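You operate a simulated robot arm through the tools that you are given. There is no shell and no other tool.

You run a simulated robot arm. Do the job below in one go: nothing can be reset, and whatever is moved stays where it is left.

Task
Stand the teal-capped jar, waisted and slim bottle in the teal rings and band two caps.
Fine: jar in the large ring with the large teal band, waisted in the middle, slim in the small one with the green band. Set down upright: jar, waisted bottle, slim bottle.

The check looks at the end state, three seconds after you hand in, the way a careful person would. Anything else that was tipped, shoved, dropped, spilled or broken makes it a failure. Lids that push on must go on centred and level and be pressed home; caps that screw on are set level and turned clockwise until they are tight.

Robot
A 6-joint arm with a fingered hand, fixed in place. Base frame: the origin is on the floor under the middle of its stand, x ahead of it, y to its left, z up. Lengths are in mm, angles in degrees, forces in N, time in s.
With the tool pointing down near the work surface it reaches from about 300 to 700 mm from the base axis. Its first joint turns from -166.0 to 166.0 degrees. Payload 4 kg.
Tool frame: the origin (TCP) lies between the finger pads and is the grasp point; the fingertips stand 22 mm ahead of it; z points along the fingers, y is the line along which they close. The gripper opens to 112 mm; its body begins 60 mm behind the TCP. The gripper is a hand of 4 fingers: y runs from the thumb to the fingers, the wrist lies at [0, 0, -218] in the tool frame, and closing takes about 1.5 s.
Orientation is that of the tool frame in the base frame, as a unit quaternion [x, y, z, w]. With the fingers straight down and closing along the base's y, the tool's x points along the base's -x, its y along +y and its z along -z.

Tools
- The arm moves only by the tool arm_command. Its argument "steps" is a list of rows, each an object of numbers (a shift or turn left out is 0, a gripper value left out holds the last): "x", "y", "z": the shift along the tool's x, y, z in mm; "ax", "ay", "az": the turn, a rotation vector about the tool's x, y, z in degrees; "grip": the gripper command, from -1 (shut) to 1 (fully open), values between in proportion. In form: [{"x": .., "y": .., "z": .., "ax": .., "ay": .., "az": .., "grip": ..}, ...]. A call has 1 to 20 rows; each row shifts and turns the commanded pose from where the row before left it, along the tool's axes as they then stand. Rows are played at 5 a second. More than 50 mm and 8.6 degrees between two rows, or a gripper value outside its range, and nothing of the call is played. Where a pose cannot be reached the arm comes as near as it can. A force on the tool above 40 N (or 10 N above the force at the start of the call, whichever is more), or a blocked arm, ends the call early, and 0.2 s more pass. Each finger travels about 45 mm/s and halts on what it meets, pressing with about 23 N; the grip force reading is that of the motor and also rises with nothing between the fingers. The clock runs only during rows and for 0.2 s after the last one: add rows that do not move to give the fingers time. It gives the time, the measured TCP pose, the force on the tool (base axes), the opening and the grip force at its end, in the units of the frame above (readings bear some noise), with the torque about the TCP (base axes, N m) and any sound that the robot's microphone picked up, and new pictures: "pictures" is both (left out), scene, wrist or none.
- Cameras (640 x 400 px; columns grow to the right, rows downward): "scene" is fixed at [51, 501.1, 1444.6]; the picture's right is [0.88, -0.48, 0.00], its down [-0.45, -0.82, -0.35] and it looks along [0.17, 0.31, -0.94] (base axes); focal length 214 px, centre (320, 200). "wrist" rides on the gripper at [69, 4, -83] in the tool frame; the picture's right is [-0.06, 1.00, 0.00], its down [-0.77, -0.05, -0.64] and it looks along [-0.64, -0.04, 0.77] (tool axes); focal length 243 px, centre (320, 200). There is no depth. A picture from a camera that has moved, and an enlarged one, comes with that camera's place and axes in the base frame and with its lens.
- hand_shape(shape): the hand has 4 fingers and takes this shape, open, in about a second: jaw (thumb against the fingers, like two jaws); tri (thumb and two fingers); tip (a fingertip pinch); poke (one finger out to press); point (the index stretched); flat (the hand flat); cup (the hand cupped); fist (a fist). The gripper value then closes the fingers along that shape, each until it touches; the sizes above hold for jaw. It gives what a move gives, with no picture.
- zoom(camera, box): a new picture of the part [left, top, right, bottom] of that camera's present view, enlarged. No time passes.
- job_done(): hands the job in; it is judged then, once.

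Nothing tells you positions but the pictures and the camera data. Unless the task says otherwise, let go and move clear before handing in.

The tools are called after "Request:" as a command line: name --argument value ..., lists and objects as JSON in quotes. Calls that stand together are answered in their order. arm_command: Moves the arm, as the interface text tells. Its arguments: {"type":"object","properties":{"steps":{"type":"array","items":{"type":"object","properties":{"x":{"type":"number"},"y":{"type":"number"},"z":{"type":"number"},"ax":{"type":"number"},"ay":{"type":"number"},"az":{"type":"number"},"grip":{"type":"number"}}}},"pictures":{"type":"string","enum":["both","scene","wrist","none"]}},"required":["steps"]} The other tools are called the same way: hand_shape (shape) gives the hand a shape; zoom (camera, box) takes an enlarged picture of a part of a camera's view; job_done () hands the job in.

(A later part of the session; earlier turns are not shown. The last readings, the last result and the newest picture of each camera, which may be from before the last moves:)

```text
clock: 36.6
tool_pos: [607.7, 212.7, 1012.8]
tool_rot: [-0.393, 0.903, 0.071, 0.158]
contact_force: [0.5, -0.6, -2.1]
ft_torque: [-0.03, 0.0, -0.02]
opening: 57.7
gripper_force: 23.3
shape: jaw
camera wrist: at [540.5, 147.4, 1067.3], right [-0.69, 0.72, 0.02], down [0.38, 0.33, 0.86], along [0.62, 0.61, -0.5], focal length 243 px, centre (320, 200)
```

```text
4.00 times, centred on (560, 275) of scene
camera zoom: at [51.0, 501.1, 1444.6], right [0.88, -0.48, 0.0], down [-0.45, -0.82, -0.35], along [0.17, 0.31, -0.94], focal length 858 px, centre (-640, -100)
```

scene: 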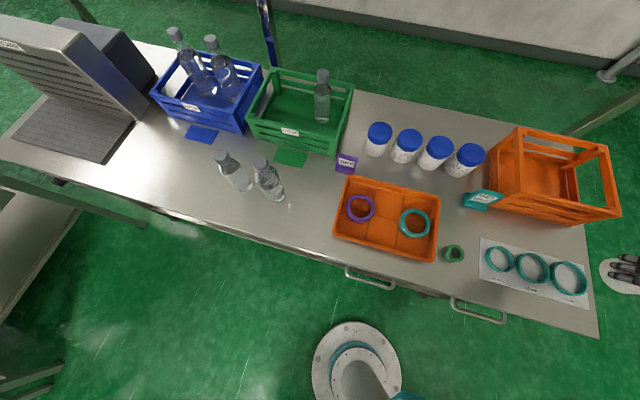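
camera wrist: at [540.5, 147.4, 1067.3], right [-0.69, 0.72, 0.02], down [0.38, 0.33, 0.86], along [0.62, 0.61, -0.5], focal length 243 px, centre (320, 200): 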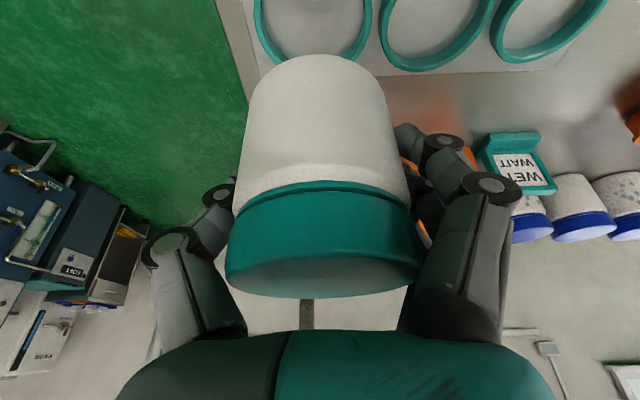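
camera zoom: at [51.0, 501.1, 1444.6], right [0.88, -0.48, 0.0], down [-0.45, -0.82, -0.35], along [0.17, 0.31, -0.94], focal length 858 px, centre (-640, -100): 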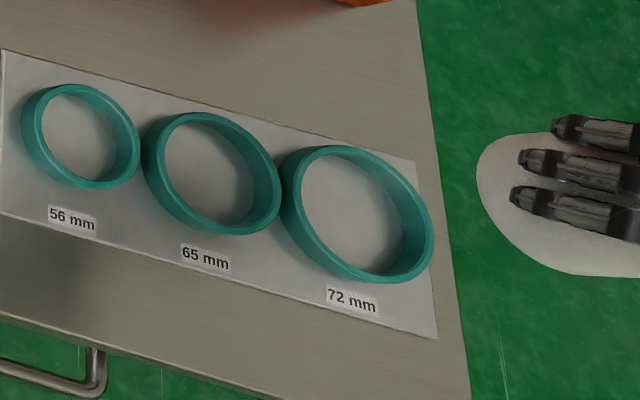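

The large ring centre computes to about (602,207). The held jar is a few mm beyond that, so I'll shift and lower until its base is roughly 15 mm above the ring, then recheck.

Request:
arm_command --steps '[{"x": 5.4, "y": -1.4, "z": -2.0}, {"x": 9, "z": 24.4}, {"x": 9, "z": 24.4}, {"x": 8.7, "z": 24.4}, {}]' --pictures "both"

Request:
zoom --camera "wrist" --box '[200, 0, 440, 140]'

Request:
zoom --camera "scene" --box '[520, 230, 640, 310]'

```text
clock: 37.8
tool_pos: [602.9, 204.8, 938.0]
tool_rot: [-0.394, 0.902, 0.071, 0.159]
contact_force: [-0.1, 0.0, -3.1]
ft_torque: [0.02, -0.02, 0.0]
opening: 57.7
gripper_force: 23.2
shape: jaw
camera wrist: at [536.3, 140.2, 992.2], right [-0.69, 0.72, 0.02], down [0.38, 0.33, 0.87], along [0.62, 0.61, -0.5], focal length 243 px, centre (320, 200)
```

scene: 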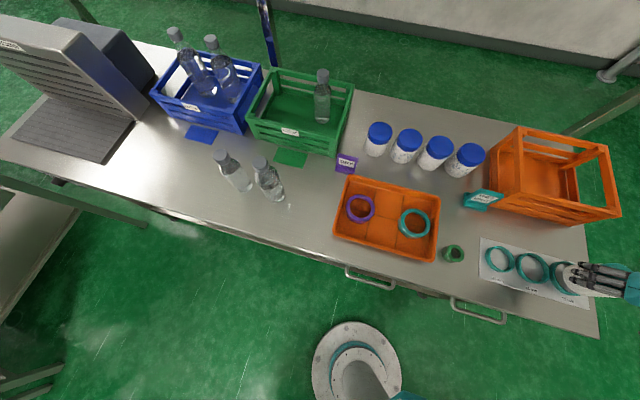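
wrist: 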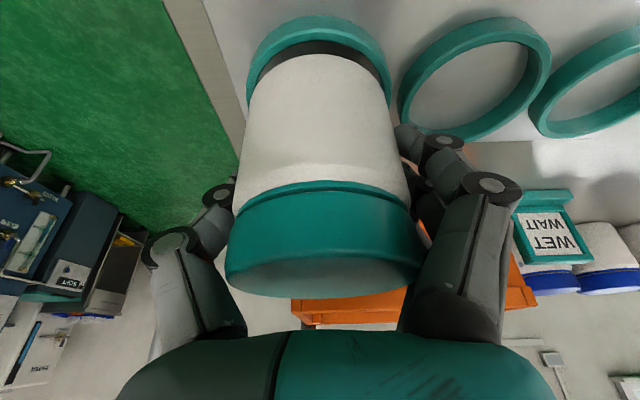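

```text
2.67 times, centred on (320, 70) of wrist
camera zoom: at [536.3, 140.2, 992.2], right [-0.69, 0.72, 0.02], down [0.38, 0.33, 0.87], along [0.62, 0.61, -0.5], focal length 647 px, centre (320, 547)
```

zoom: 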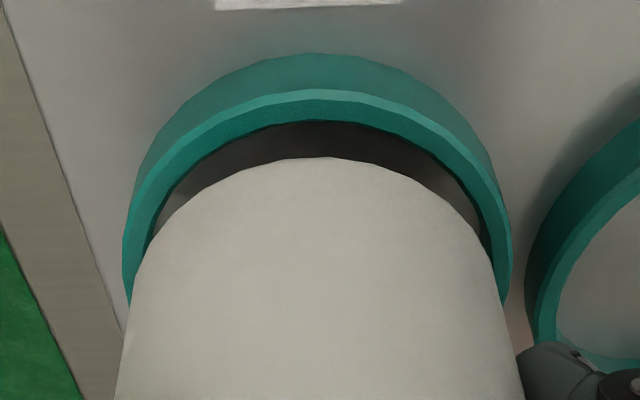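

```text
5.00 times, centred on (580, 270) of scene
camera zoom: at [51.0, 501.1, 1444.6], right [0.88, -0.48, 0.0], down [-0.45, -0.82, -0.35], along [0.17, 0.31, -0.94], focal length 1072 px, centre (-980, -150)
```

zoom: 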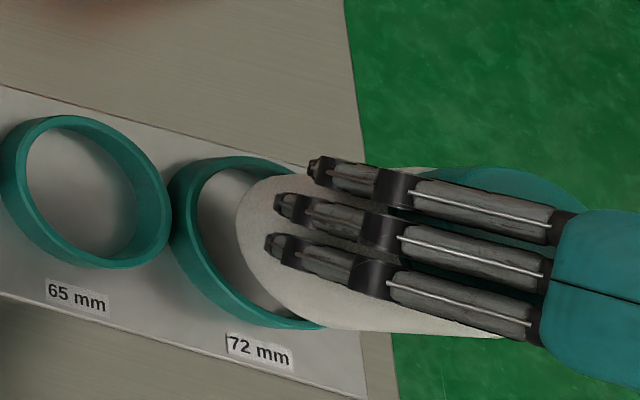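

The ring centre refines to about (602.6,209.8), and the jar needs roughly +3.5 mm forward and 1.3 mm sideways. I'll make that shift and come down to just above the ring for a direct comparison.

Request:
arm_command --steps '[{"x": -3.3, "y": -1.3, "z": 1.2}, {"x": 2.4, "z": 6.6}, {"x": 2.2, "z": 6}, {}]' --pictures "wrist"

Request:
zoom --camera "wrist" --box '[220, 0, 420, 120]'

```text
clock: 38.8
tool_pos: [603.9, 206.1, 924.7]
tool_rot: [-0.394, 0.903, 0.069, 0.159]
contact_force: [1.0, 0.4, -2.7]
ft_torque: [-0.01, 0.0, 0.04]
opening: 57.7
gripper_force: 23.0
shape: jaw
camera wrist: at [538.9, 141.0, 978.9], right [-0.69, 0.72, 0.02], down [0.38, 0.33, 0.86], along [0.62, 0.61, -0.5], focal length 243 px, centre (320, 200)
```

wrist: 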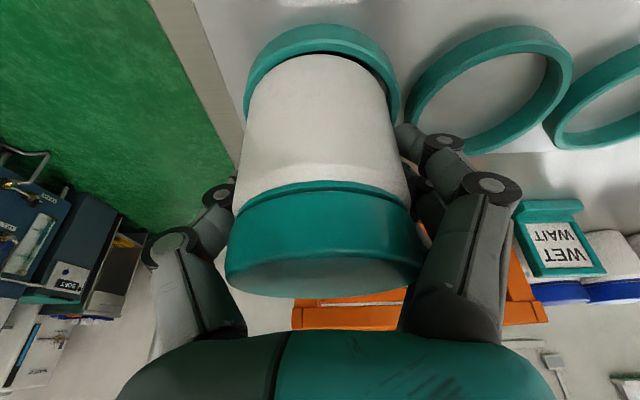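

```text
3.20 times, centred on (320, 60) of wrist
camera zoom: at [538.9, 141.0, 978.9], right [-0.69, 0.72, 0.02], down [0.38, 0.33, 0.86], along [0.62, 0.61, -0.5], focal length 776 px, centre (320, 648)
```

zoom: 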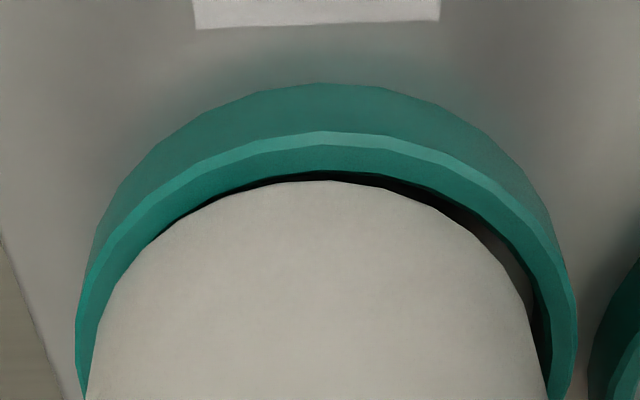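

The jar's near edge lines up with the ring's inner edge, but the gap is larger on the right, so it needs about +1 mm sideways and +1 mm forward. I'll correct that and begin entering the ring gently.

Request:
arm_command --steps '[{"x": -1.1, "y": 1.0, "z": 0.4}, {"x": 1.03, "z": 2.82}, {"x": 0.7, "z": 1.9}, {}]' --pictures "wrist"

Request:
zoom --camera "wrist" --box '[220, 0, 420, 120]'

```text
clock: 39.8
tool_pos: [606.1, 207.3, 919.8]
tool_rot: [-0.394, 0.902, 0.07, 0.16]
contact_force: [1.0, 7.9, 6.8]
ft_torque: [0.0, -0.04, 0.03]
opening: 57.2
gripper_force: 23.1
shape: jaw
camera wrist: at [538.8, 142.0, 974.3], right [-0.69, 0.72, 0.02], down [0.37, 0.33, 0.87], along [0.62, 0.61, -0.5], focal length 243 px, centre (320, 200)
```

wrist: 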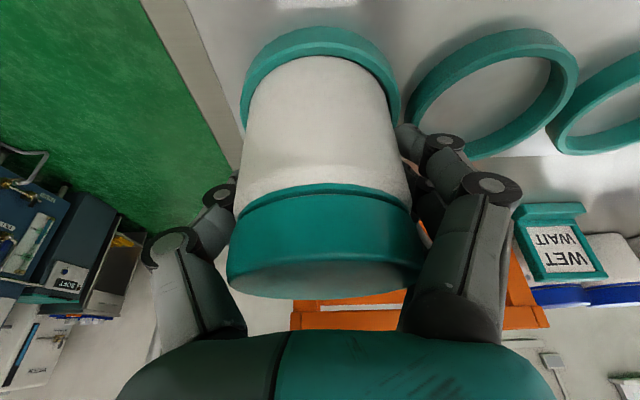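

```text
3.20 times, centred on (320, 60) of wrist
camera zoom: at [538.8, 142.0, 974.3], right [-0.69, 0.72, 0.02], down [0.37, 0.33, 0.87], along [0.62, 0.61, -0.5], focal length 776 px, centre (320, 648)
```

zoom: 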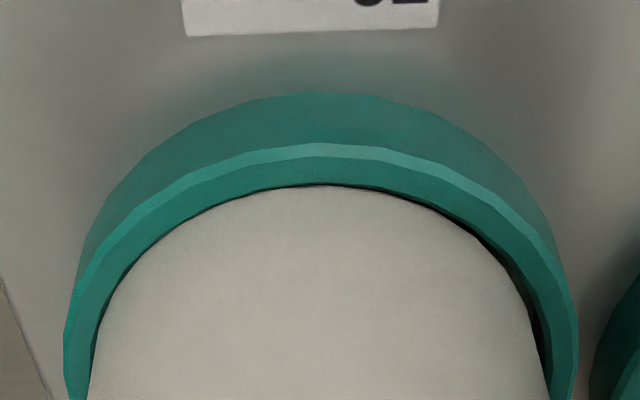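

The base is touching the ring rim, and the reaction pushes toward +y, matching the gap seen on the right. I'll lift 2 mm, shift about 1.8 mm that way, and try again.

Request:
arm_command --steps '[{"x": -0.68, "z": -1.88}, {"x": -1.22, "y": 1.2, "z": 0.44}, {"x": 0.68, "z": 1.88}, {"x": 0.68, "z": 1.88}, {}]' --pictures "wrist"

Request:
zoom --camera "wrist" --box '[220, 0, 420, 120]'

```text
clock: 41.0
tool_pos: [603.6, 208.3, 916.9]
tool_rot: [-0.393, 0.903, 0.07, 0.159]
contact_force: [5.7, 1.8, -0.9]
ft_torque: [0.04, -0.19, 0.01]
opening: 57.2
gripper_force: 22.7
shape: jaw
camera wrist: at [537.1, 142.8, 970.5], right [-0.69, 0.72, 0.02], down [0.38, 0.33, 0.86], along [0.62, 0.6, -0.5], focal length 243 px, centre (320, 200)
```

wrist: 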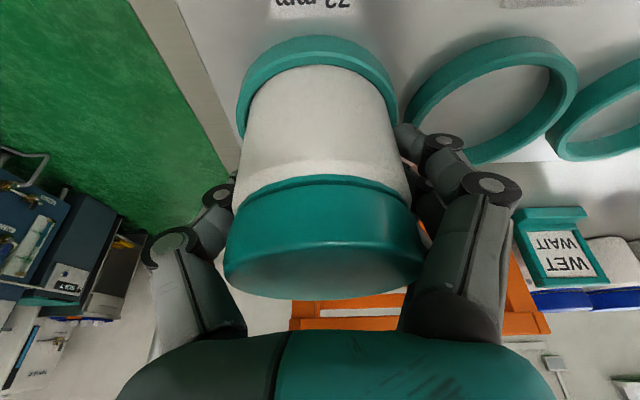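

```text
3.20 times, centred on (320, 60) of wrist
camera zoom: at [537.1, 142.8, 970.5], right [-0.69, 0.72, 0.02], down [0.38, 0.33, 0.86], along [0.62, 0.6, -0.5], focal length 776 px, centre (320, 648)
```

zoom: 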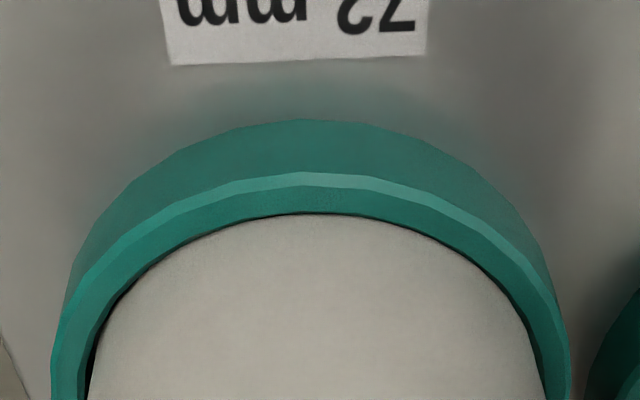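

The jar base now looks to be inside the ring, with a small sideways load toward +x. I'll relieve that by about 1 mm and continue down in small steps.

Request:
arm_command --steps '[{"x": -0.64, "y": -0.73, "z": 0.23}, {"x": 0.68, "z": 1.88}, {"x": 0.68, "z": 1.88}, {}]' --pictures "wrist"

Request:
zoom --camera "wrist" --box '[220, 0, 420, 120]'

```text
clock: 42.0
tool_pos: [604.3, 207.9, 912.1]
tool_rot: [-0.392, 0.904, 0.069, 0.159]
contact_force: [0.7, 0.5, -0.4]
ft_torque: [-0.03, 0.04, 0.02]
opening: 57.5
gripper_force: 23.1
shape: jaw
camera wrist: at [538.2, 143.1, 966.7], right [-0.69, 0.72, 0.02], down [0.38, 0.33, 0.86], along [0.62, 0.61, -0.5], focal length 243 px, centre (320, 200)
```

wrist: 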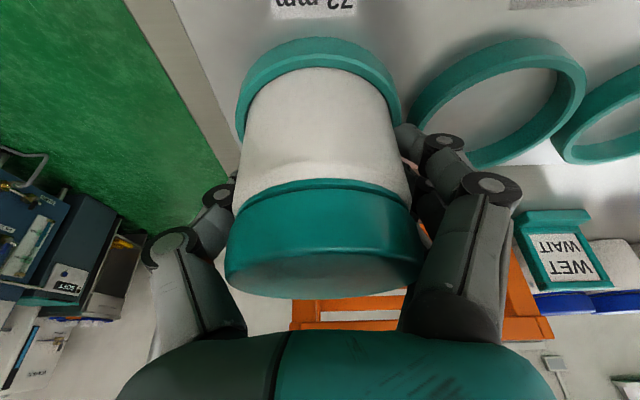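

```text
3.20 times, centred on (320, 60) of wrist
camera zoom: at [538.2, 143.1, 966.7], right [-0.69, 0.72, 0.02], down [0.38, 0.33, 0.86], along [0.62, 0.61, -0.5], focal length 776 px, centre (320, 648)
```

zoom: 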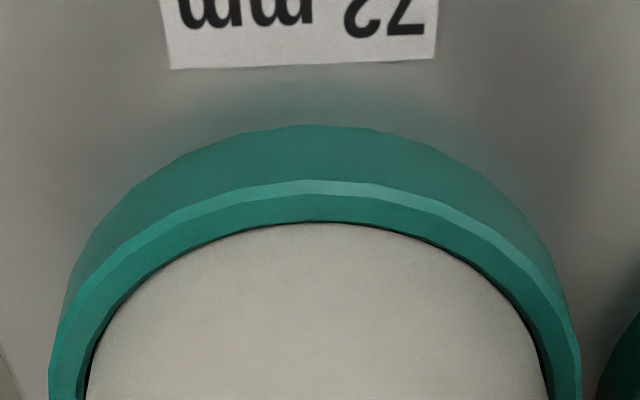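

It's sliding in freely and is 4–5 mm above its seat. I'll continue down slowly until it touches the card.

Request:
arm_command --steps '[{"x": 0.51, "z": 1.41}, {"x": 0.51, "z": 1.41}, {"x": 0.34, "z": 0.94}, {}]' --pictures "wrist"

```text
clock: 43.0
tool_pos: [604.7, 208.6, 910.8]
tool_rot: [-0.394, 0.902, 0.07, 0.161]
contact_force: [-0.5, 1.4, 16.4]
ft_torque: [0.14, 0.25, 0.01]
opening: 57.0
gripper_force: 22.9
shape: jaw
camera wrist: at [539.0, 143.3, 964.6], right [-0.69, 0.72, 0.02], down [0.37, 0.33, 0.87], along [0.62, 0.61, -0.5], focal length 243 px, centre (320, 200)
```

wrist: 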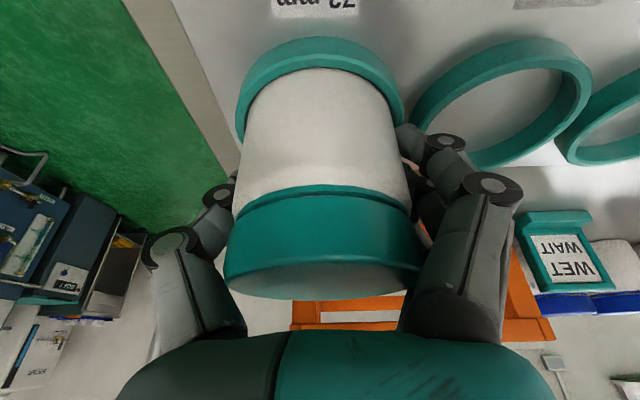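

The jar is seated on the card, with about 18 N of contact. I'll open the hand.

Request:
arm_command --steps '[{"x": -0.34, "z": -0.94}, {"grip": -0.2}, {"grip": 0.2}, {"grip": 0.6}, {"grip": 1}, {"grip": 1}, {"grip": 1}, {"grip": 1}]' --pictures "both"

```text
clock: 44.8
tool_pos: [605.0, 207.5, 908.5]
tool_rot: [-0.393, 0.903, 0.069, 0.159]
contact_force: [0.0, -0.6, 0.1]
ft_torque: [0.03, 0.0, 0.02]
opening: 111.8
gripper_force: 0.1
shape: jaw
camera wrist: at [539.0, 142.3, 964.2], right [-0.69, 0.72, 0.02], down [0.38, 0.33, 0.86], along [0.62, 0.61, -0.5], focal length 243 px, centre (320, 200)
```

scene: 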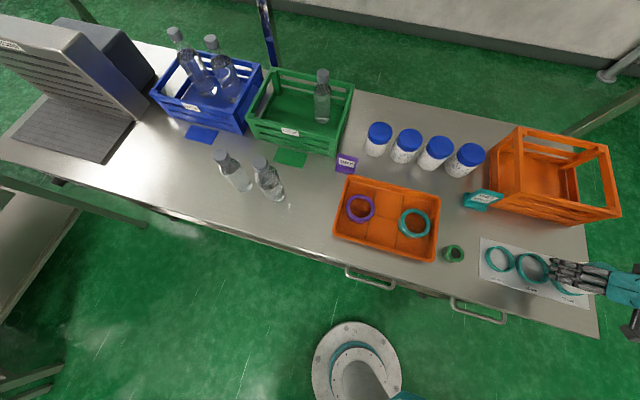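
wrist: 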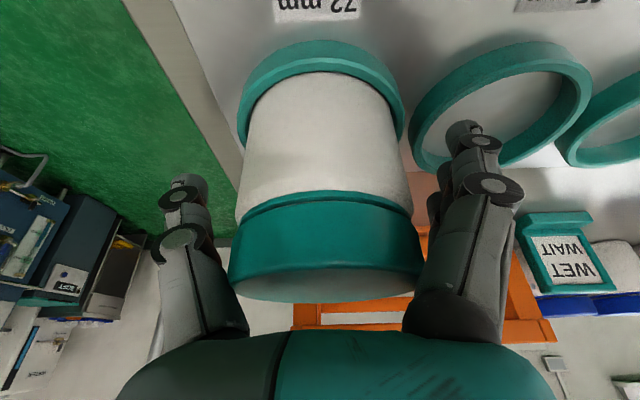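

The jar is standing in the large ring and is released. I'll rise straight up, clear, and check it from above.

Request:
arm_command --steps '[{"x": -8.5, "z": -23.5}, {"x": -8.5, "z": -23.5}, {"x": -8.5, "z": -23.5}, {"x": -8.5, "z": -23.5}, {"ay": 6.667}, {"ay": 6.667}, {"ay": 6.667}, {"x": 20}, {"x": 20}, {}]' --pictures "both"

Request:
zoom --camera "wrist" --box '[200, 60, 520, 260]'

```text
clock: 47.0
tool_pos: [575.3, 178.8, 1010.0]
tool_rot: [-0.399, 0.917, 0.0, 0.0]
contact_force: [0.5, 0.5, 0.5]
ft_torque: [-0.01, 0.01, 0.02]
opening: 111.7
gripper_force: 0.1
shape: jaw
camera wrist: at [526.5, 131.4, 1093.7], right [-0.69, 0.73, 0.0], down [0.56, 0.53, 0.64], along [0.47, 0.44, -0.77], focal length 243 px, centre (320, 200)
```

scene: 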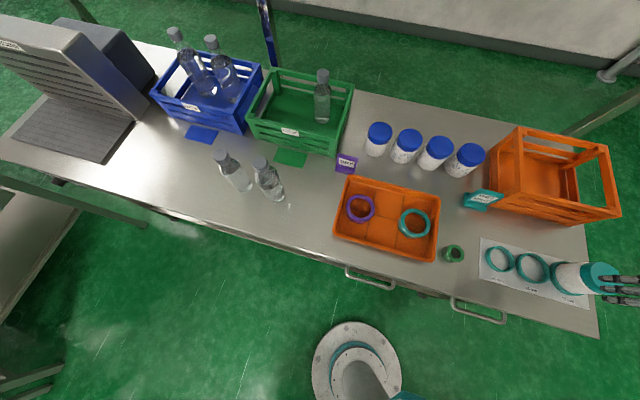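
wrist: 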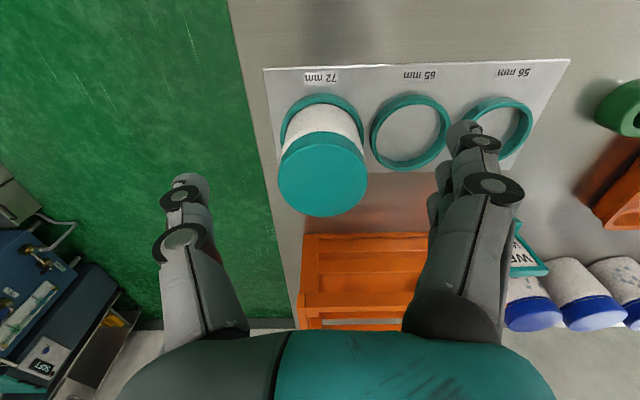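

```text
2.00 times, centred on (360, 160) of wrist
camera zoom: at [526.5, 131.4, 1093.7], right [-0.69, 0.73, 0.0], down [0.56, 0.53, 0.64], along [0.47, 0.44, -0.77], focal length 485 px, centre (240, 280)
```

zoom: 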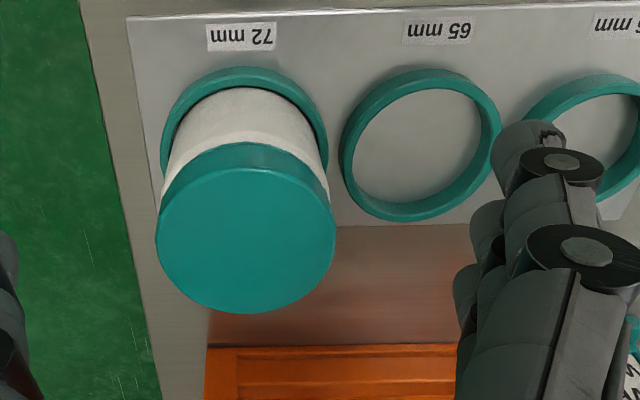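

The jar is standing upright in the 72 mm ring, with its cap top at about z 940. Next I'll get the large teal band, moving over the tray for a close look.

Request:
arm_command --steps '[{"x": -8.6, "y": 43.9}, {"x": -8.6, "y": 43.9}, {"x": -8.6, "y": 43.9}, {"x": -8.6, "y": 43.9}, {"x": -8.6, "y": 43.9}, {"x": -8.6, "y": 43.9}, {"x": -8.6, "y": 43.9}, {"x": -8.6, "y": 43.9}, {"x": -8.6, "y": 43.9}, {}]' --pictures "both"

Request:
zoom --camera "wrist" --box '[200, 0, 440, 150]'

```text
clock: 49.2
tool_pos: [341.9, 503.3, 1012.0]
tool_rot: [-0.399, 0.917, 0.0, 0.0]
contact_force: [-0.4, -0.1, -0.4]
ft_torque: [0.02, 0.03, 0.0]
opening: 112.2
gripper_force: 0.0
shape: jaw
camera wrist: at [291.8, 455.2, 1094.8], right [-0.69, 0.73, 0.0], down [0.56, 0.53, 0.64], along [0.47, 0.44, -0.77], focal length 243 px, centre (320, 200)
```

scene: 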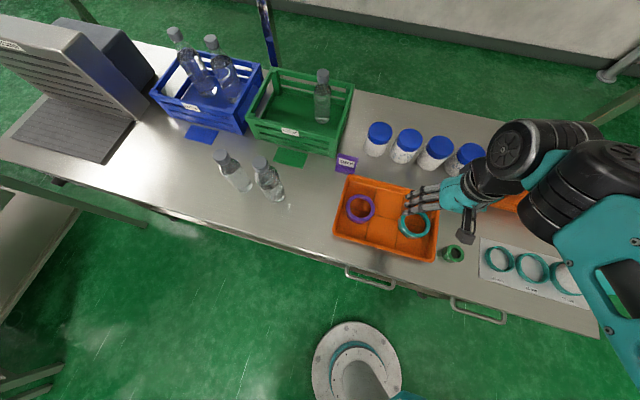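
wrist: 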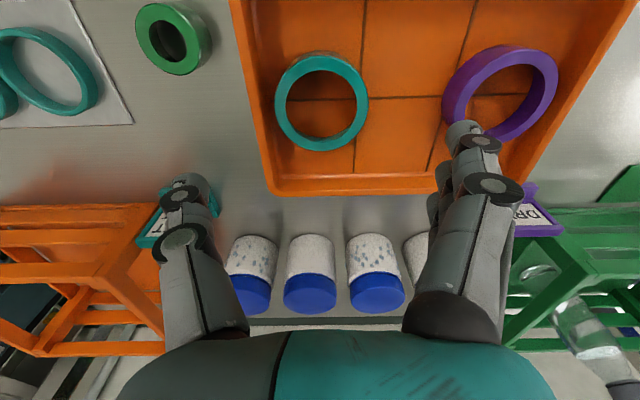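

```text
2.67 times, centred on (320, 75) of wrist
camera zoom: at [291.8, 455.2, 1094.8], right [-0.69, 0.73, 0.0], down [0.56, 0.53, 0.64], along [0.47, 0.44, -0.77], focal length 647 px, centre (320, 533)
```

zoom: 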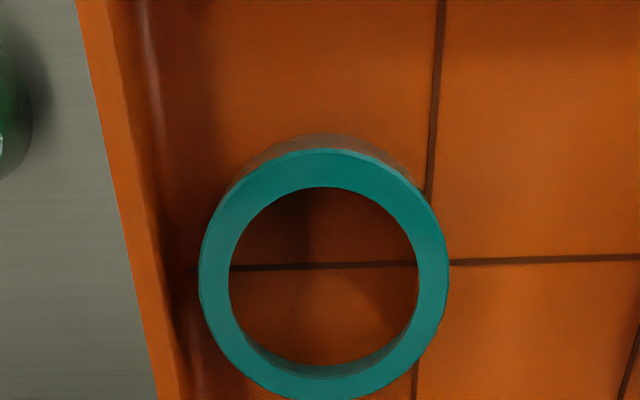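

The band is centred near (340,502.5). It's about 78 mm outside with a lip hole of about 59 mm, and it sits close to the tray's right wall. I'll turn the hand to close on a diagonal, partly close it, lower, and look again.

Request:
arm_command --steps '[{"az": 7.83}, {"az": 7.83}, {"az": 7.83}, {"az": 7.83}, {"az": 7.83}, {"az": 7.83}, {"x": 1, "y": -0.5, "z": 30, "grip": 0.6}, {"z": 30}, {"z": 0}, {}]' --pictures "both"

Request:
zoom --camera "wrist" --box '[140, 0, 500, 225]'

Request:
zoom --camera "scene" --box '[360, 160, 500, 260]'

```text
clock: 51.4
tool_pos: [339.3, 504.0, 947.0]
tool_rot: [0.0, 1.0, 0.0, 0.0]
contact_force: [0.1, -0.4, 0.1]
ft_torque: [0.0, -0.01, -0.01]
opening: 89.8
gripper_force: 0.2
shape: jaw
camera wrist: at [271.0, 507.8, 1030.5], right [0.06, 1.0, 0.0], down [0.77, -0.05, 0.64], along [0.64, -0.04, -0.77], focal length 243 px, centre (320, 200)
```

scene: 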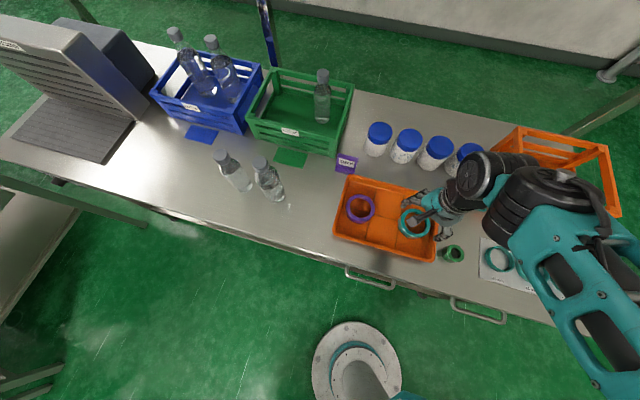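
wrist: 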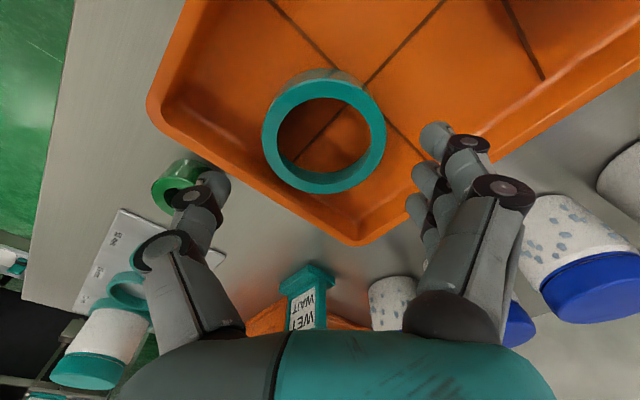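

```text
1.78 times, centred on (320, 112) of wrist
camera zoom: at [271.0, 507.8, 1030.5], right [0.06, 1.0, 0.0], down [0.77, -0.05, 0.64], along [0.64, -0.04, -0.77], focal length 431 px, centre (320, 356)
```

zoom: 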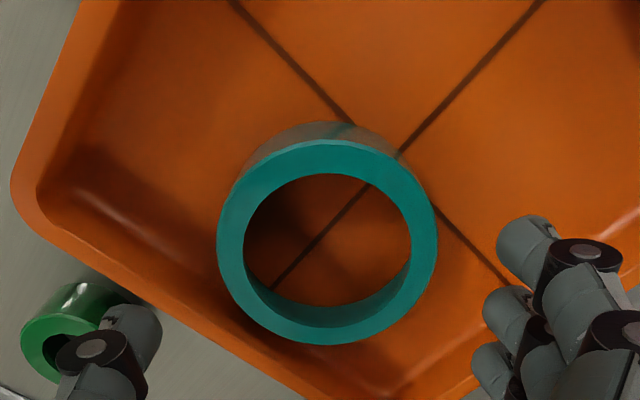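

```text
4.00 times, centred on (430, 210) of scene
camera zoom: at [51.0, 501.1, 1444.6], right [0.88, -0.48, 0.0], down [-0.45, -0.82, -0.35], along [0.17, 0.31, -0.94], focal length 858 px, centre (-120, 160)
```

zoom: 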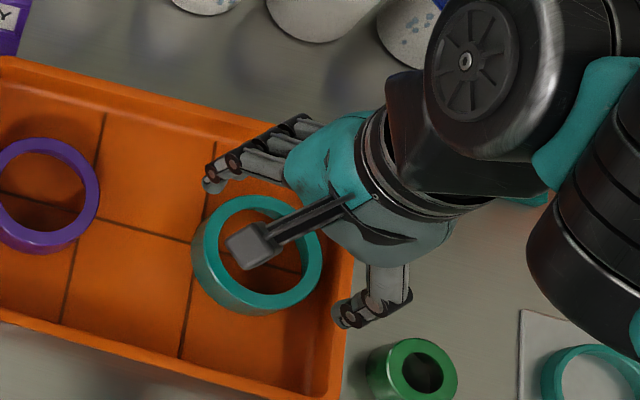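

There's ample clearance to the tray walls on this diagonal. I'll centre the hand on the band and descend to about z 889, keeping the fingertips just above the tray floor.

Request:
arm_command --steps '[{"x": 0.9, "y": 1.2, "z": 20}, {"z": 20}, {"z": 12}, {"z": 5}, {}]' --pictures "both"

```text
clock: 52.6
tool_pos: [339.5, 504.7, 889.7]
tool_rot: [-0.001, 1.0, 0.0, 0.0]
contact_force: [-0.1, -0.6, 0.2]
ft_torque: [-0.01, 0.0, -0.02]
opening: 89.9
gripper_force: 0.0
shape: jaw
camera wrist: at [269.8, 509.7, 974.2], right [0.06, 1.0, 0.0], down [0.77, -0.05, 0.64], along [0.64, -0.04, -0.77], focal length 243 px, centre (320, 200)
```

scene: 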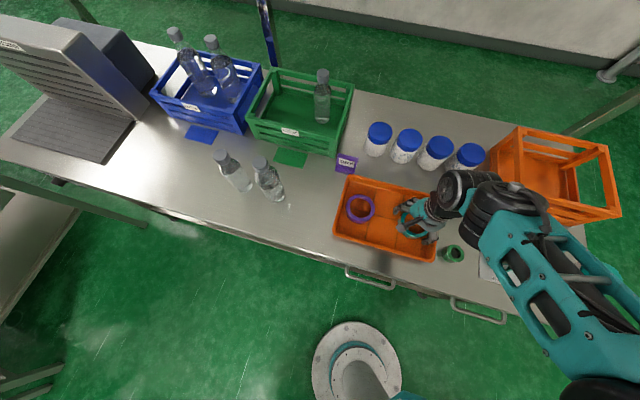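
wrist: 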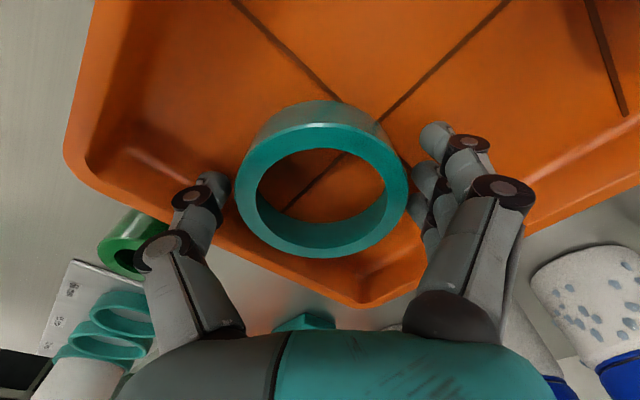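

The band is centred between the thumb and fingers. I'll close on it.

Request:
arm_command --steps '[{"x": 1.2, "y": 0.5}, {"grip": 0.3}, {"grip": 0.0}, {"grip": -0.5}, {"grip": -1}, {"grip": -1}, {"grip": -1}, {"grip": -1}, {"grip": -1}]' --pictures "both"

```text
clock: 54.6
tool_pos: [338.4, 504.9, 891.2]
tool_rot: [0.0, 1.0, 0.0, 0.001]
contact_force: [-0.1, -0.5, 0.2]
ft_torque: [-0.01, 0.0, 0.0]
opening: 70.4
gripper_force: 23.4
shape: jaw
camera wrist: at [268.9, 510.1, 974.5], right [0.06, 1.0, 0.0], down [0.77, -0.05, 0.64], along [0.64, -0.04, -0.77], focal length 243 px, centre (320, 200)
```

scene: 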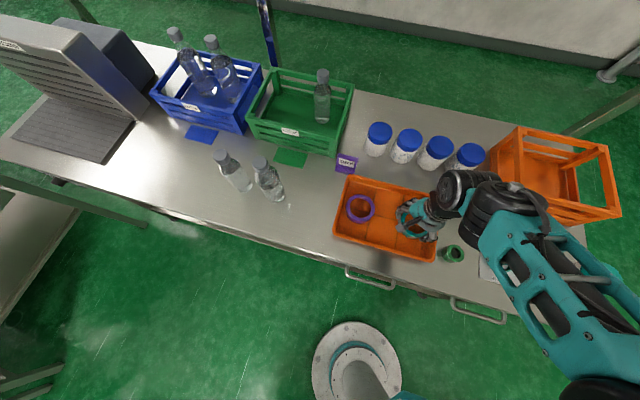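
wrist: 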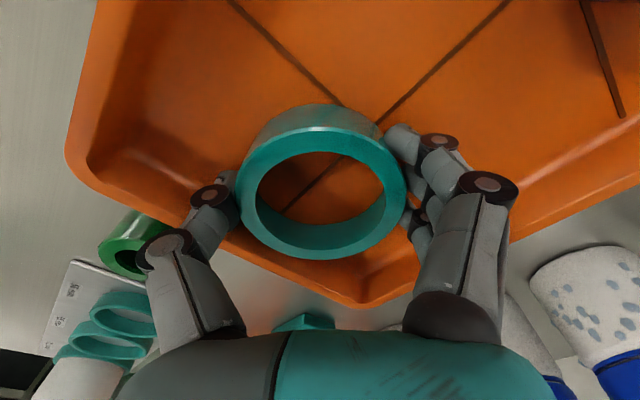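

Gripped at 23 N. I'll lift and check that the band stays level.

Request:
arm_command --steps '[{"z": -15}, {"z": -25}, {"z": -40}, {"z": -40}, {}]' --pictures "both"

Request:
zoom --camera "wrist" --box '[180, 70, 460, 280]'

```text
clock: 55.8
tool_pos: [336.8, 503.6, 1013.7]
tool_rot: [-0.001, 1.0, 0.0, 0.0]
contact_force: [-0.1, -0.4, -0.5]
ft_torque: [0.02, 0.02, 0.01]
opening: 70.5
gripper_force: 22.7
shape: jaw
camera wrist: at [268.8, 507.7, 1097.4], right [0.06, 1.0, 0.0], down [0.77, -0.05, 0.64], along [0.64, -0.04, -0.77], focal length 243 px, centre (320, 200)
```

scene: 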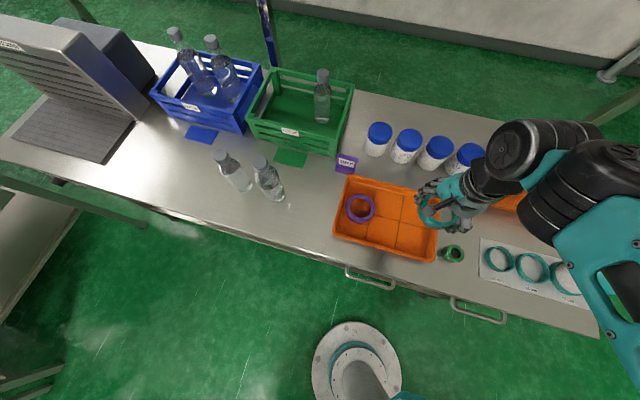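
wrist: 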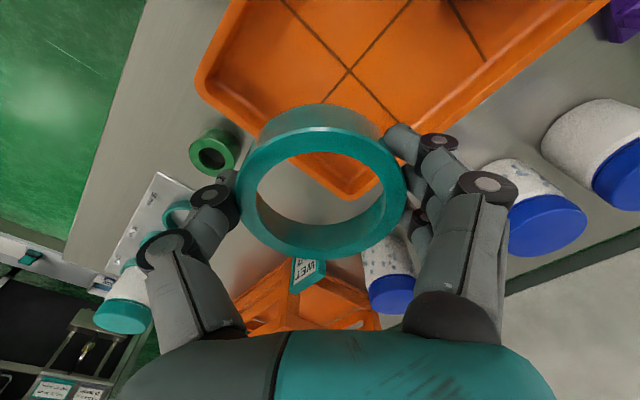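

```text
1.90 times, centred on (320, 175) of wrist
camera zoom: at [268.8, 507.7, 1097.4], right [0.06, 1.0, 0.0], down [0.77, -0.05, 0.64], along [0.64, -0.04, -0.77], focal length 462 px, centre (320, 248)
```

zoom: 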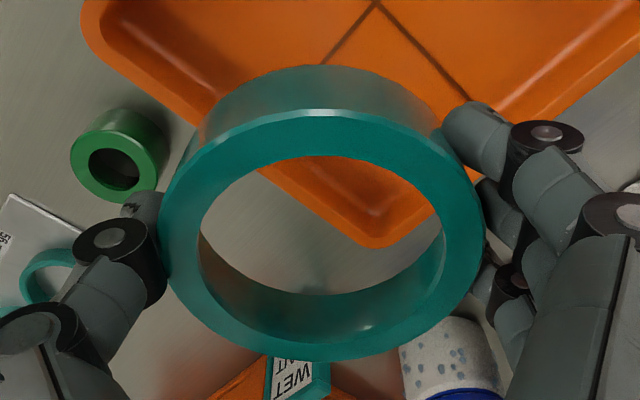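

The band is held level. I'll take a closer look at its underside geometry through the hole.

Request:
zoom --camera "wrist" --box '[255, 170, 405, 265]'

Request:
zoom --camera "scene" --box '[405, 170, 475, 245]'

```text
4.21 times, centred on (330, 218) of wrist
camera zoom: at [268.8, 507.7, 1097.4], right [0.06, 1.0, 0.0], down [0.77, -0.05, 0.64], along [0.64, -0.04, -0.77], focal length 1022 px, centre (278, 126)
```

zoom: 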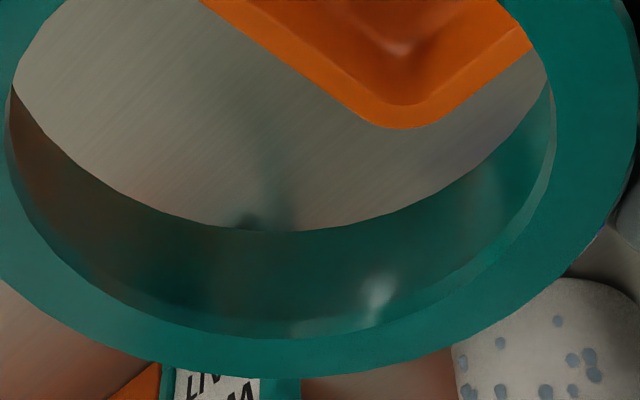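

```text
5.33 times, centred on (440, 208) of scene
camera zoom: at [51.0, 501.1, 1444.6], right [0.88, -0.48, 0.0], down [-0.45, -0.82, -0.35], along [0.17, 0.31, -0.94], focal length 1144 px, centre (-320, 160)
```

zoom: 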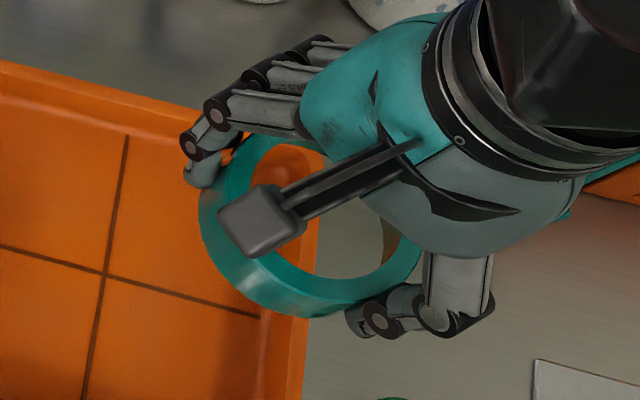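

A lip at the top and a wider bore below are visible, as expected. The band centre sits about 6 mm ahead of the TCP. I'll carry it to above the jar.

Request:
arm_command --steps '[{"x": -28.8, "y": -32.7}, {"x": -28.8, "y": -32.7}, {"x": -28.8, "y": -32.7}, {"x": -28.8, "y": -32.7}, {"x": -28.8, "y": -32.7}, {"x": -28.8, "y": -32.7}, {"x": -28.8, "y": -32.7}, {"x": -28.8, "y": -32.7}, {"x": -28.8, "y": -32.7}, {}]' --pictures "both"

Request:
zoom --camera "wrist" --box '[180, 40, 460, 280]'

```text
clock: 58.0
tool_pos: [599.6, 210.1, 1013.2]
tool_rot: [0.0, 1.0, 0.0, 0.0]
contact_force: [0.4, -0.1, 0.4]
ft_torque: [-0.06, 0.0, 0.03]
opening: 70.3
gripper_force: 22.7
shape: jaw
camera wrist: at [531.3, 214.8, 1095.1], right [0.06, 1.0, 0.0], down [0.77, -0.05, 0.64], along [0.64, -0.04, -0.77], focal length 243 px, centre (320, 200)
```

scene: 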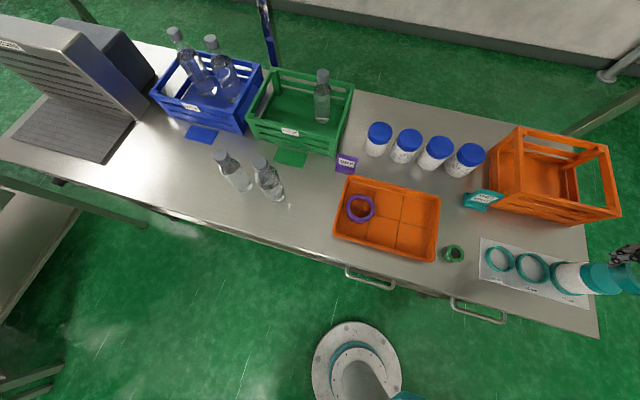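
wrist: 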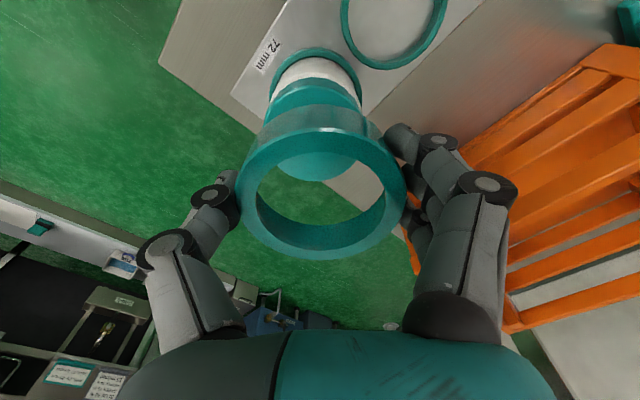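

```text
1.67 times, centred on (320, 160) of wrist
camera zoom: at [531.3, 214.8, 1095.1], right [0.06, 1.0, 0.0], down [0.77, -0.05, 0.64], along [0.64, -0.04, -0.77], focal length 404 px, centre (320, 267)
```

zoom: 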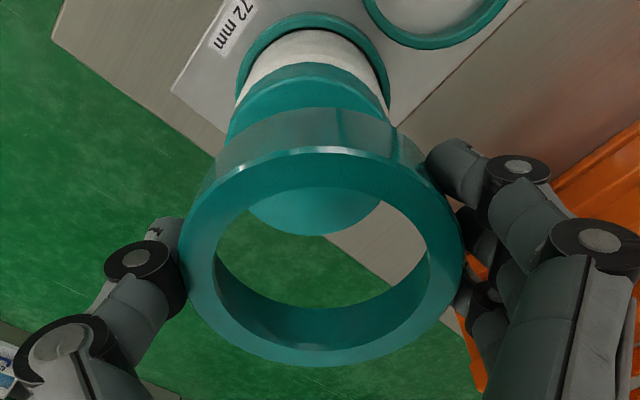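

The band centre is at about (607,210.5) and the cap at (604.3,208). I'll shift and come down to just above the cap, then compare again.

Request:
arm_command --steps '[{"x": 2.8, "y": -2.0}, {"z": 18}, {"z": 18}, {}]' --pictures "both"

Request:
zoom --camera "wrist" --box '[200, 60, 440, 280]'

Request:
zoom --camera "scene" --box '[540, 220, 640, 310]'

```text
clock: 59.0
tool_pos: [596.0, 209.5, 977.1]
tool_rot: [-0.001, 1.0, 0.0, -0.001]
contact_force: [-1.0, -0.5, 0.2]
ft_torque: [-0.02, 0.02, -0.02]
opening: 70.4
gripper_force: 22.9
shape: jaw
camera wrist: at [526.9, 214.1, 1059.7], right [0.06, 1.0, 0.0], down [0.77, -0.05, 0.64], along [0.64, -0.04, -0.77], focal length 243 px, centre (320, 200)
```

scene: 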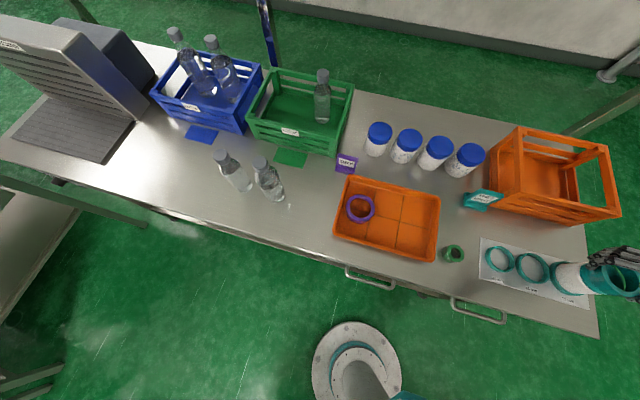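
wrist: 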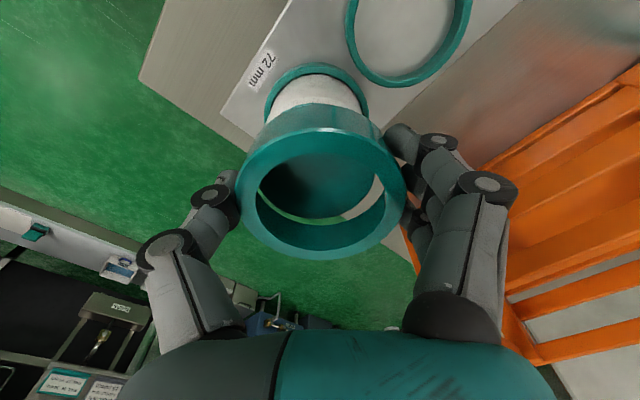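

```text
1.82 times, centred on (320, 170) of wrist
camera zoom: at [526.9, 214.1, 1059.7], right [0.06, 1.0, 0.0], down [0.77, -0.05, 0.64], along [0.64, -0.04, -0.77], focal length 441 px, centre (320, 254)
```

zoom: 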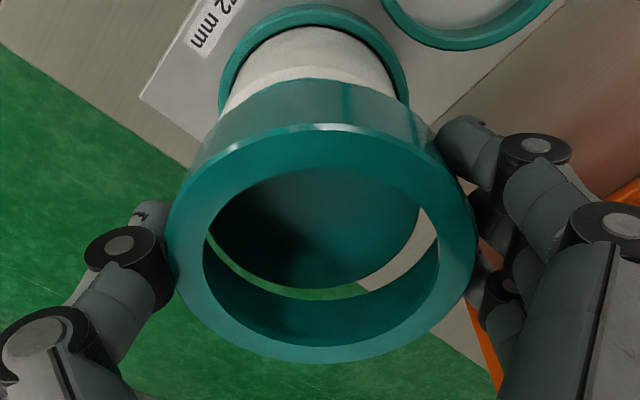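

```text
4.44 times, centred on (590, 265) of scene
camera zoom: at [51.0, 501.1, 1444.6], right [0.88, -0.48, 0.0], down [-0.45, -0.82, -0.35], along [0.17, 0.31, -0.94], focal length 953 px, centre (-880, -89)
```

zoom: 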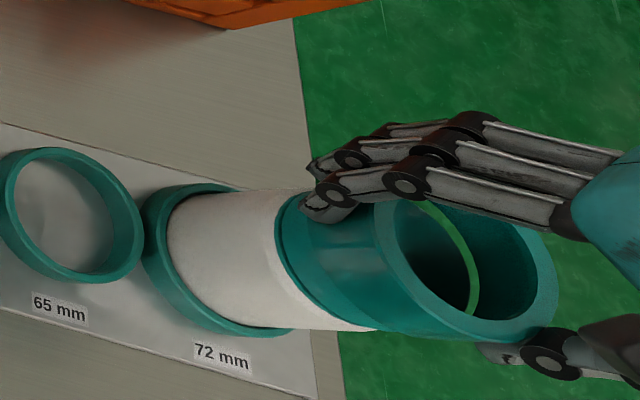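

Through the hole, the cap sits about 4 mm further out and about 2 mm to the left of the band's bore. I'll correct for that and drop slightly.

Request:
arm_command --steps '[{"x": -3.8, "y": -2.2}, {"z": 4}, {}]' --pictures "wrist"

Request:
zoom --camera "wrist" --box '[220, 90, 420, 270]'

Request:
zoom --camera "scene" --box '[540, 220, 640, 310]'

```text
clock: 59.8
tool_pos: [598.2, 207.7, 972.5]
tool_rot: [0.0, 1.0, 0.001, 0.001]
contact_force: [0.6, 0.2, 4.7]
ft_torque: [-0.08, 0.11, 0.01]
opening: 70.0
gripper_force: 23.1
shape: jaw
camera wrist: at [530.0, 212.3, 1056.0], right [0.06, 1.0, 0.0], down [0.77, -0.05, 0.64], along [0.64, -0.04, -0.77], focal length 243 px, centre (320, 200)
```

wrist: 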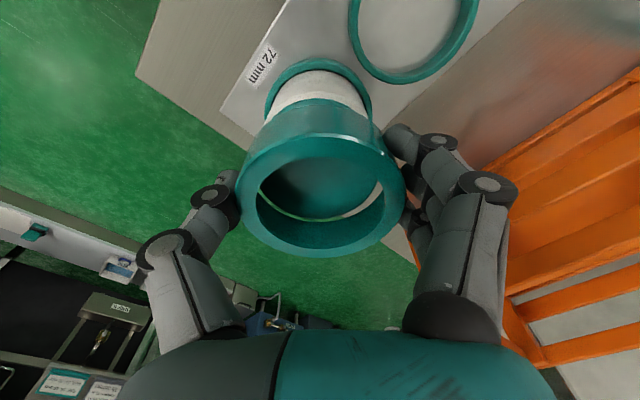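

```text
2.22 times, centred on (320, 180) of wrist
camera zoom: at [530.0, 212.3, 1056.0], right [0.06, 1.0, 0.0], down [0.77, -0.05, 0.64], along [0.64, -0.04, -0.77], focal length 539 px, centre (320, 244)
```

zoom: 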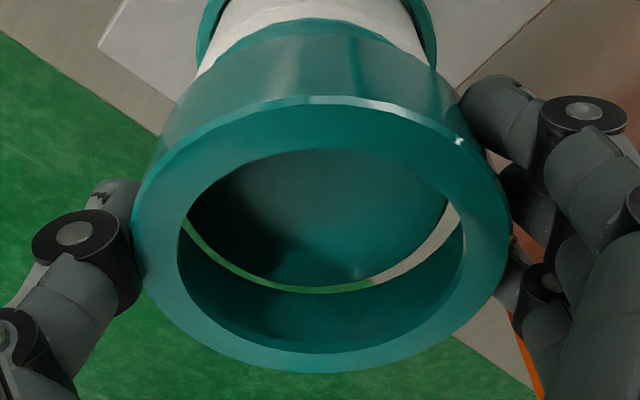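

```text
4.44 times, centred on (590, 265) of scene
camera zoom: at [51.0, 501.1, 1444.6], right [0.88, -0.48, 0.0], down [-0.45, -0.82, -0.35], along [0.17, 0.31, -0.94], focal length 953 px, centre (-880, -89)
```

zoom: 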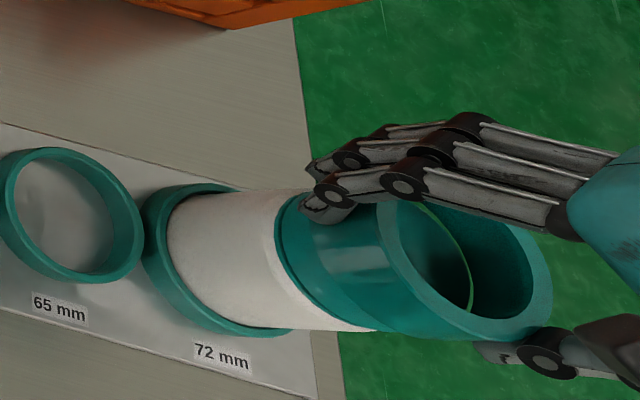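

Light contact on the near-left side of the cap says the band should go slightly toward −x and −y, which matches the uneven gap. I'll lift 2 mm, shift, and lower again.

Request:
arm_command --steps '[{"z": -2}, {"x": 1.2, "y": -1.3}, {"z": 2}, {"z": 2}, {}]' --pictures "wrist"

Request:
zoom --camera "wrist" --box '[220, 90, 420, 270]'

```text
clock: 61.0
tool_pos: [597.3, 205.2, 969.9]
tool_rot: [-0.001, 1.0, -0.001, -0.001]
contact_force: [0.6, 0.3, 7.0]
ft_torque: [-0.07, 0.24, -0.03]
opening: 70.0
gripper_force: 22.7
shape: jaw
camera wrist: at [528.4, 210.3, 1053.7], right [0.06, 1.0, 0.0], down [0.77, -0.05, 0.64], along [0.64, -0.04, -0.77], focal length 243 px, centre (320, 200)
```

wrist: 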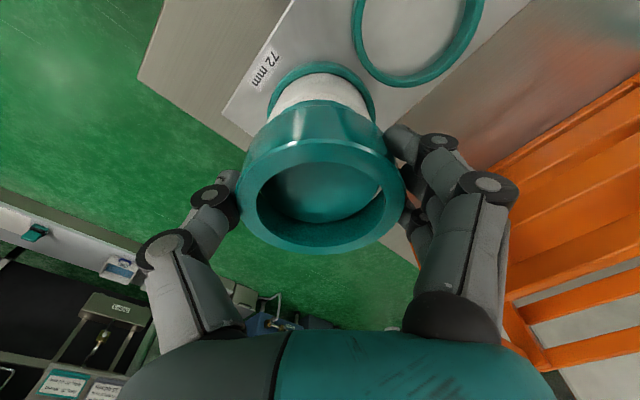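

```text
2.22 times, centred on (320, 180) of wrist
camera zoom: at [528.4, 210.3, 1053.7], right [0.06, 1.0, 0.0], down [0.77, -0.05, 0.64], along [0.64, -0.04, -0.77], focal length 539 px, centre (320, 244)
```

zoom: 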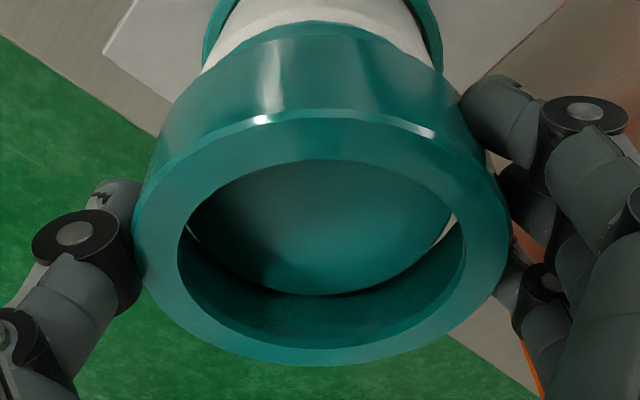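

The band's far side is starting to go over the cap, but the near edge is still riding on top. It needs a bit more toward −x. I'll lift slightly, shift 1.4 mm, and lower.

Request:
arm_command --steps '[{"z": -2.5}, {"x": 1.4, "y": -0.4}, {"z": 2}, {"z": 1.5}, {}]' --pictures "wrist"

Request:
zoom --camera "wrist" --box '[220, 90, 420, 270]'

```text
clock: 62.2
tool_pos: [596.0, 205.7, 969.2]
tool_rot: [-0.001, 1.0, 0.0, 0.001]
contact_force: [0.8, 0.0, 7.7]
ft_torque: [-0.13, 0.23, -0.01]
opening: 70.2
gripper_force: 23.5
shape: jaw
camera wrist: at [527.5, 209.8, 1052.8], right [0.06, 1.0, 0.0], down [0.77, -0.05, 0.64], along [0.64, -0.04, -0.77], focal length 243 px, centre (320, 200)
```

wrist: 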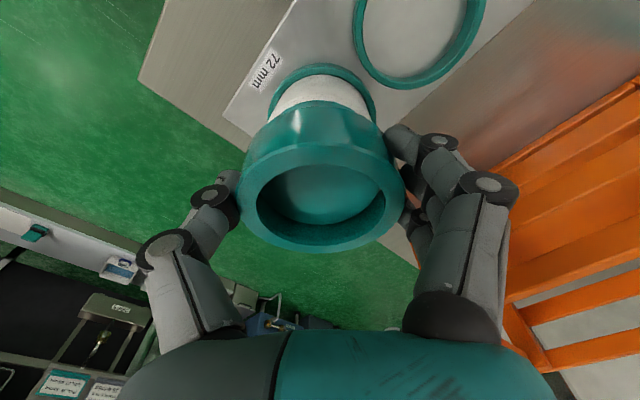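

```text
2.22 times, centred on (320, 180) of wrist
camera zoom: at [527.5, 209.8, 1052.8], right [0.06, 1.0, 0.0], down [0.77, -0.05, 0.64], along [0.64, -0.04, -0.77], focal length 539 px, centre (320, 244)
```

zoom: 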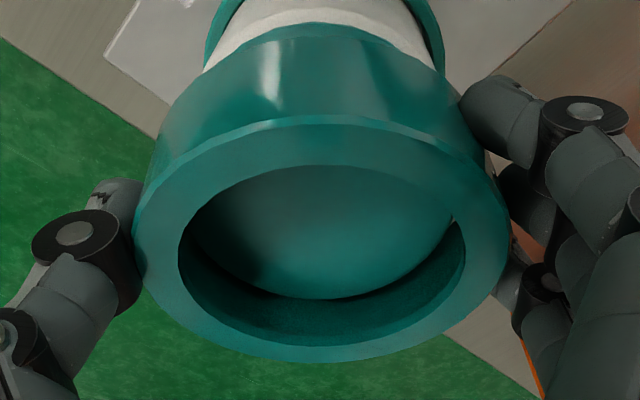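

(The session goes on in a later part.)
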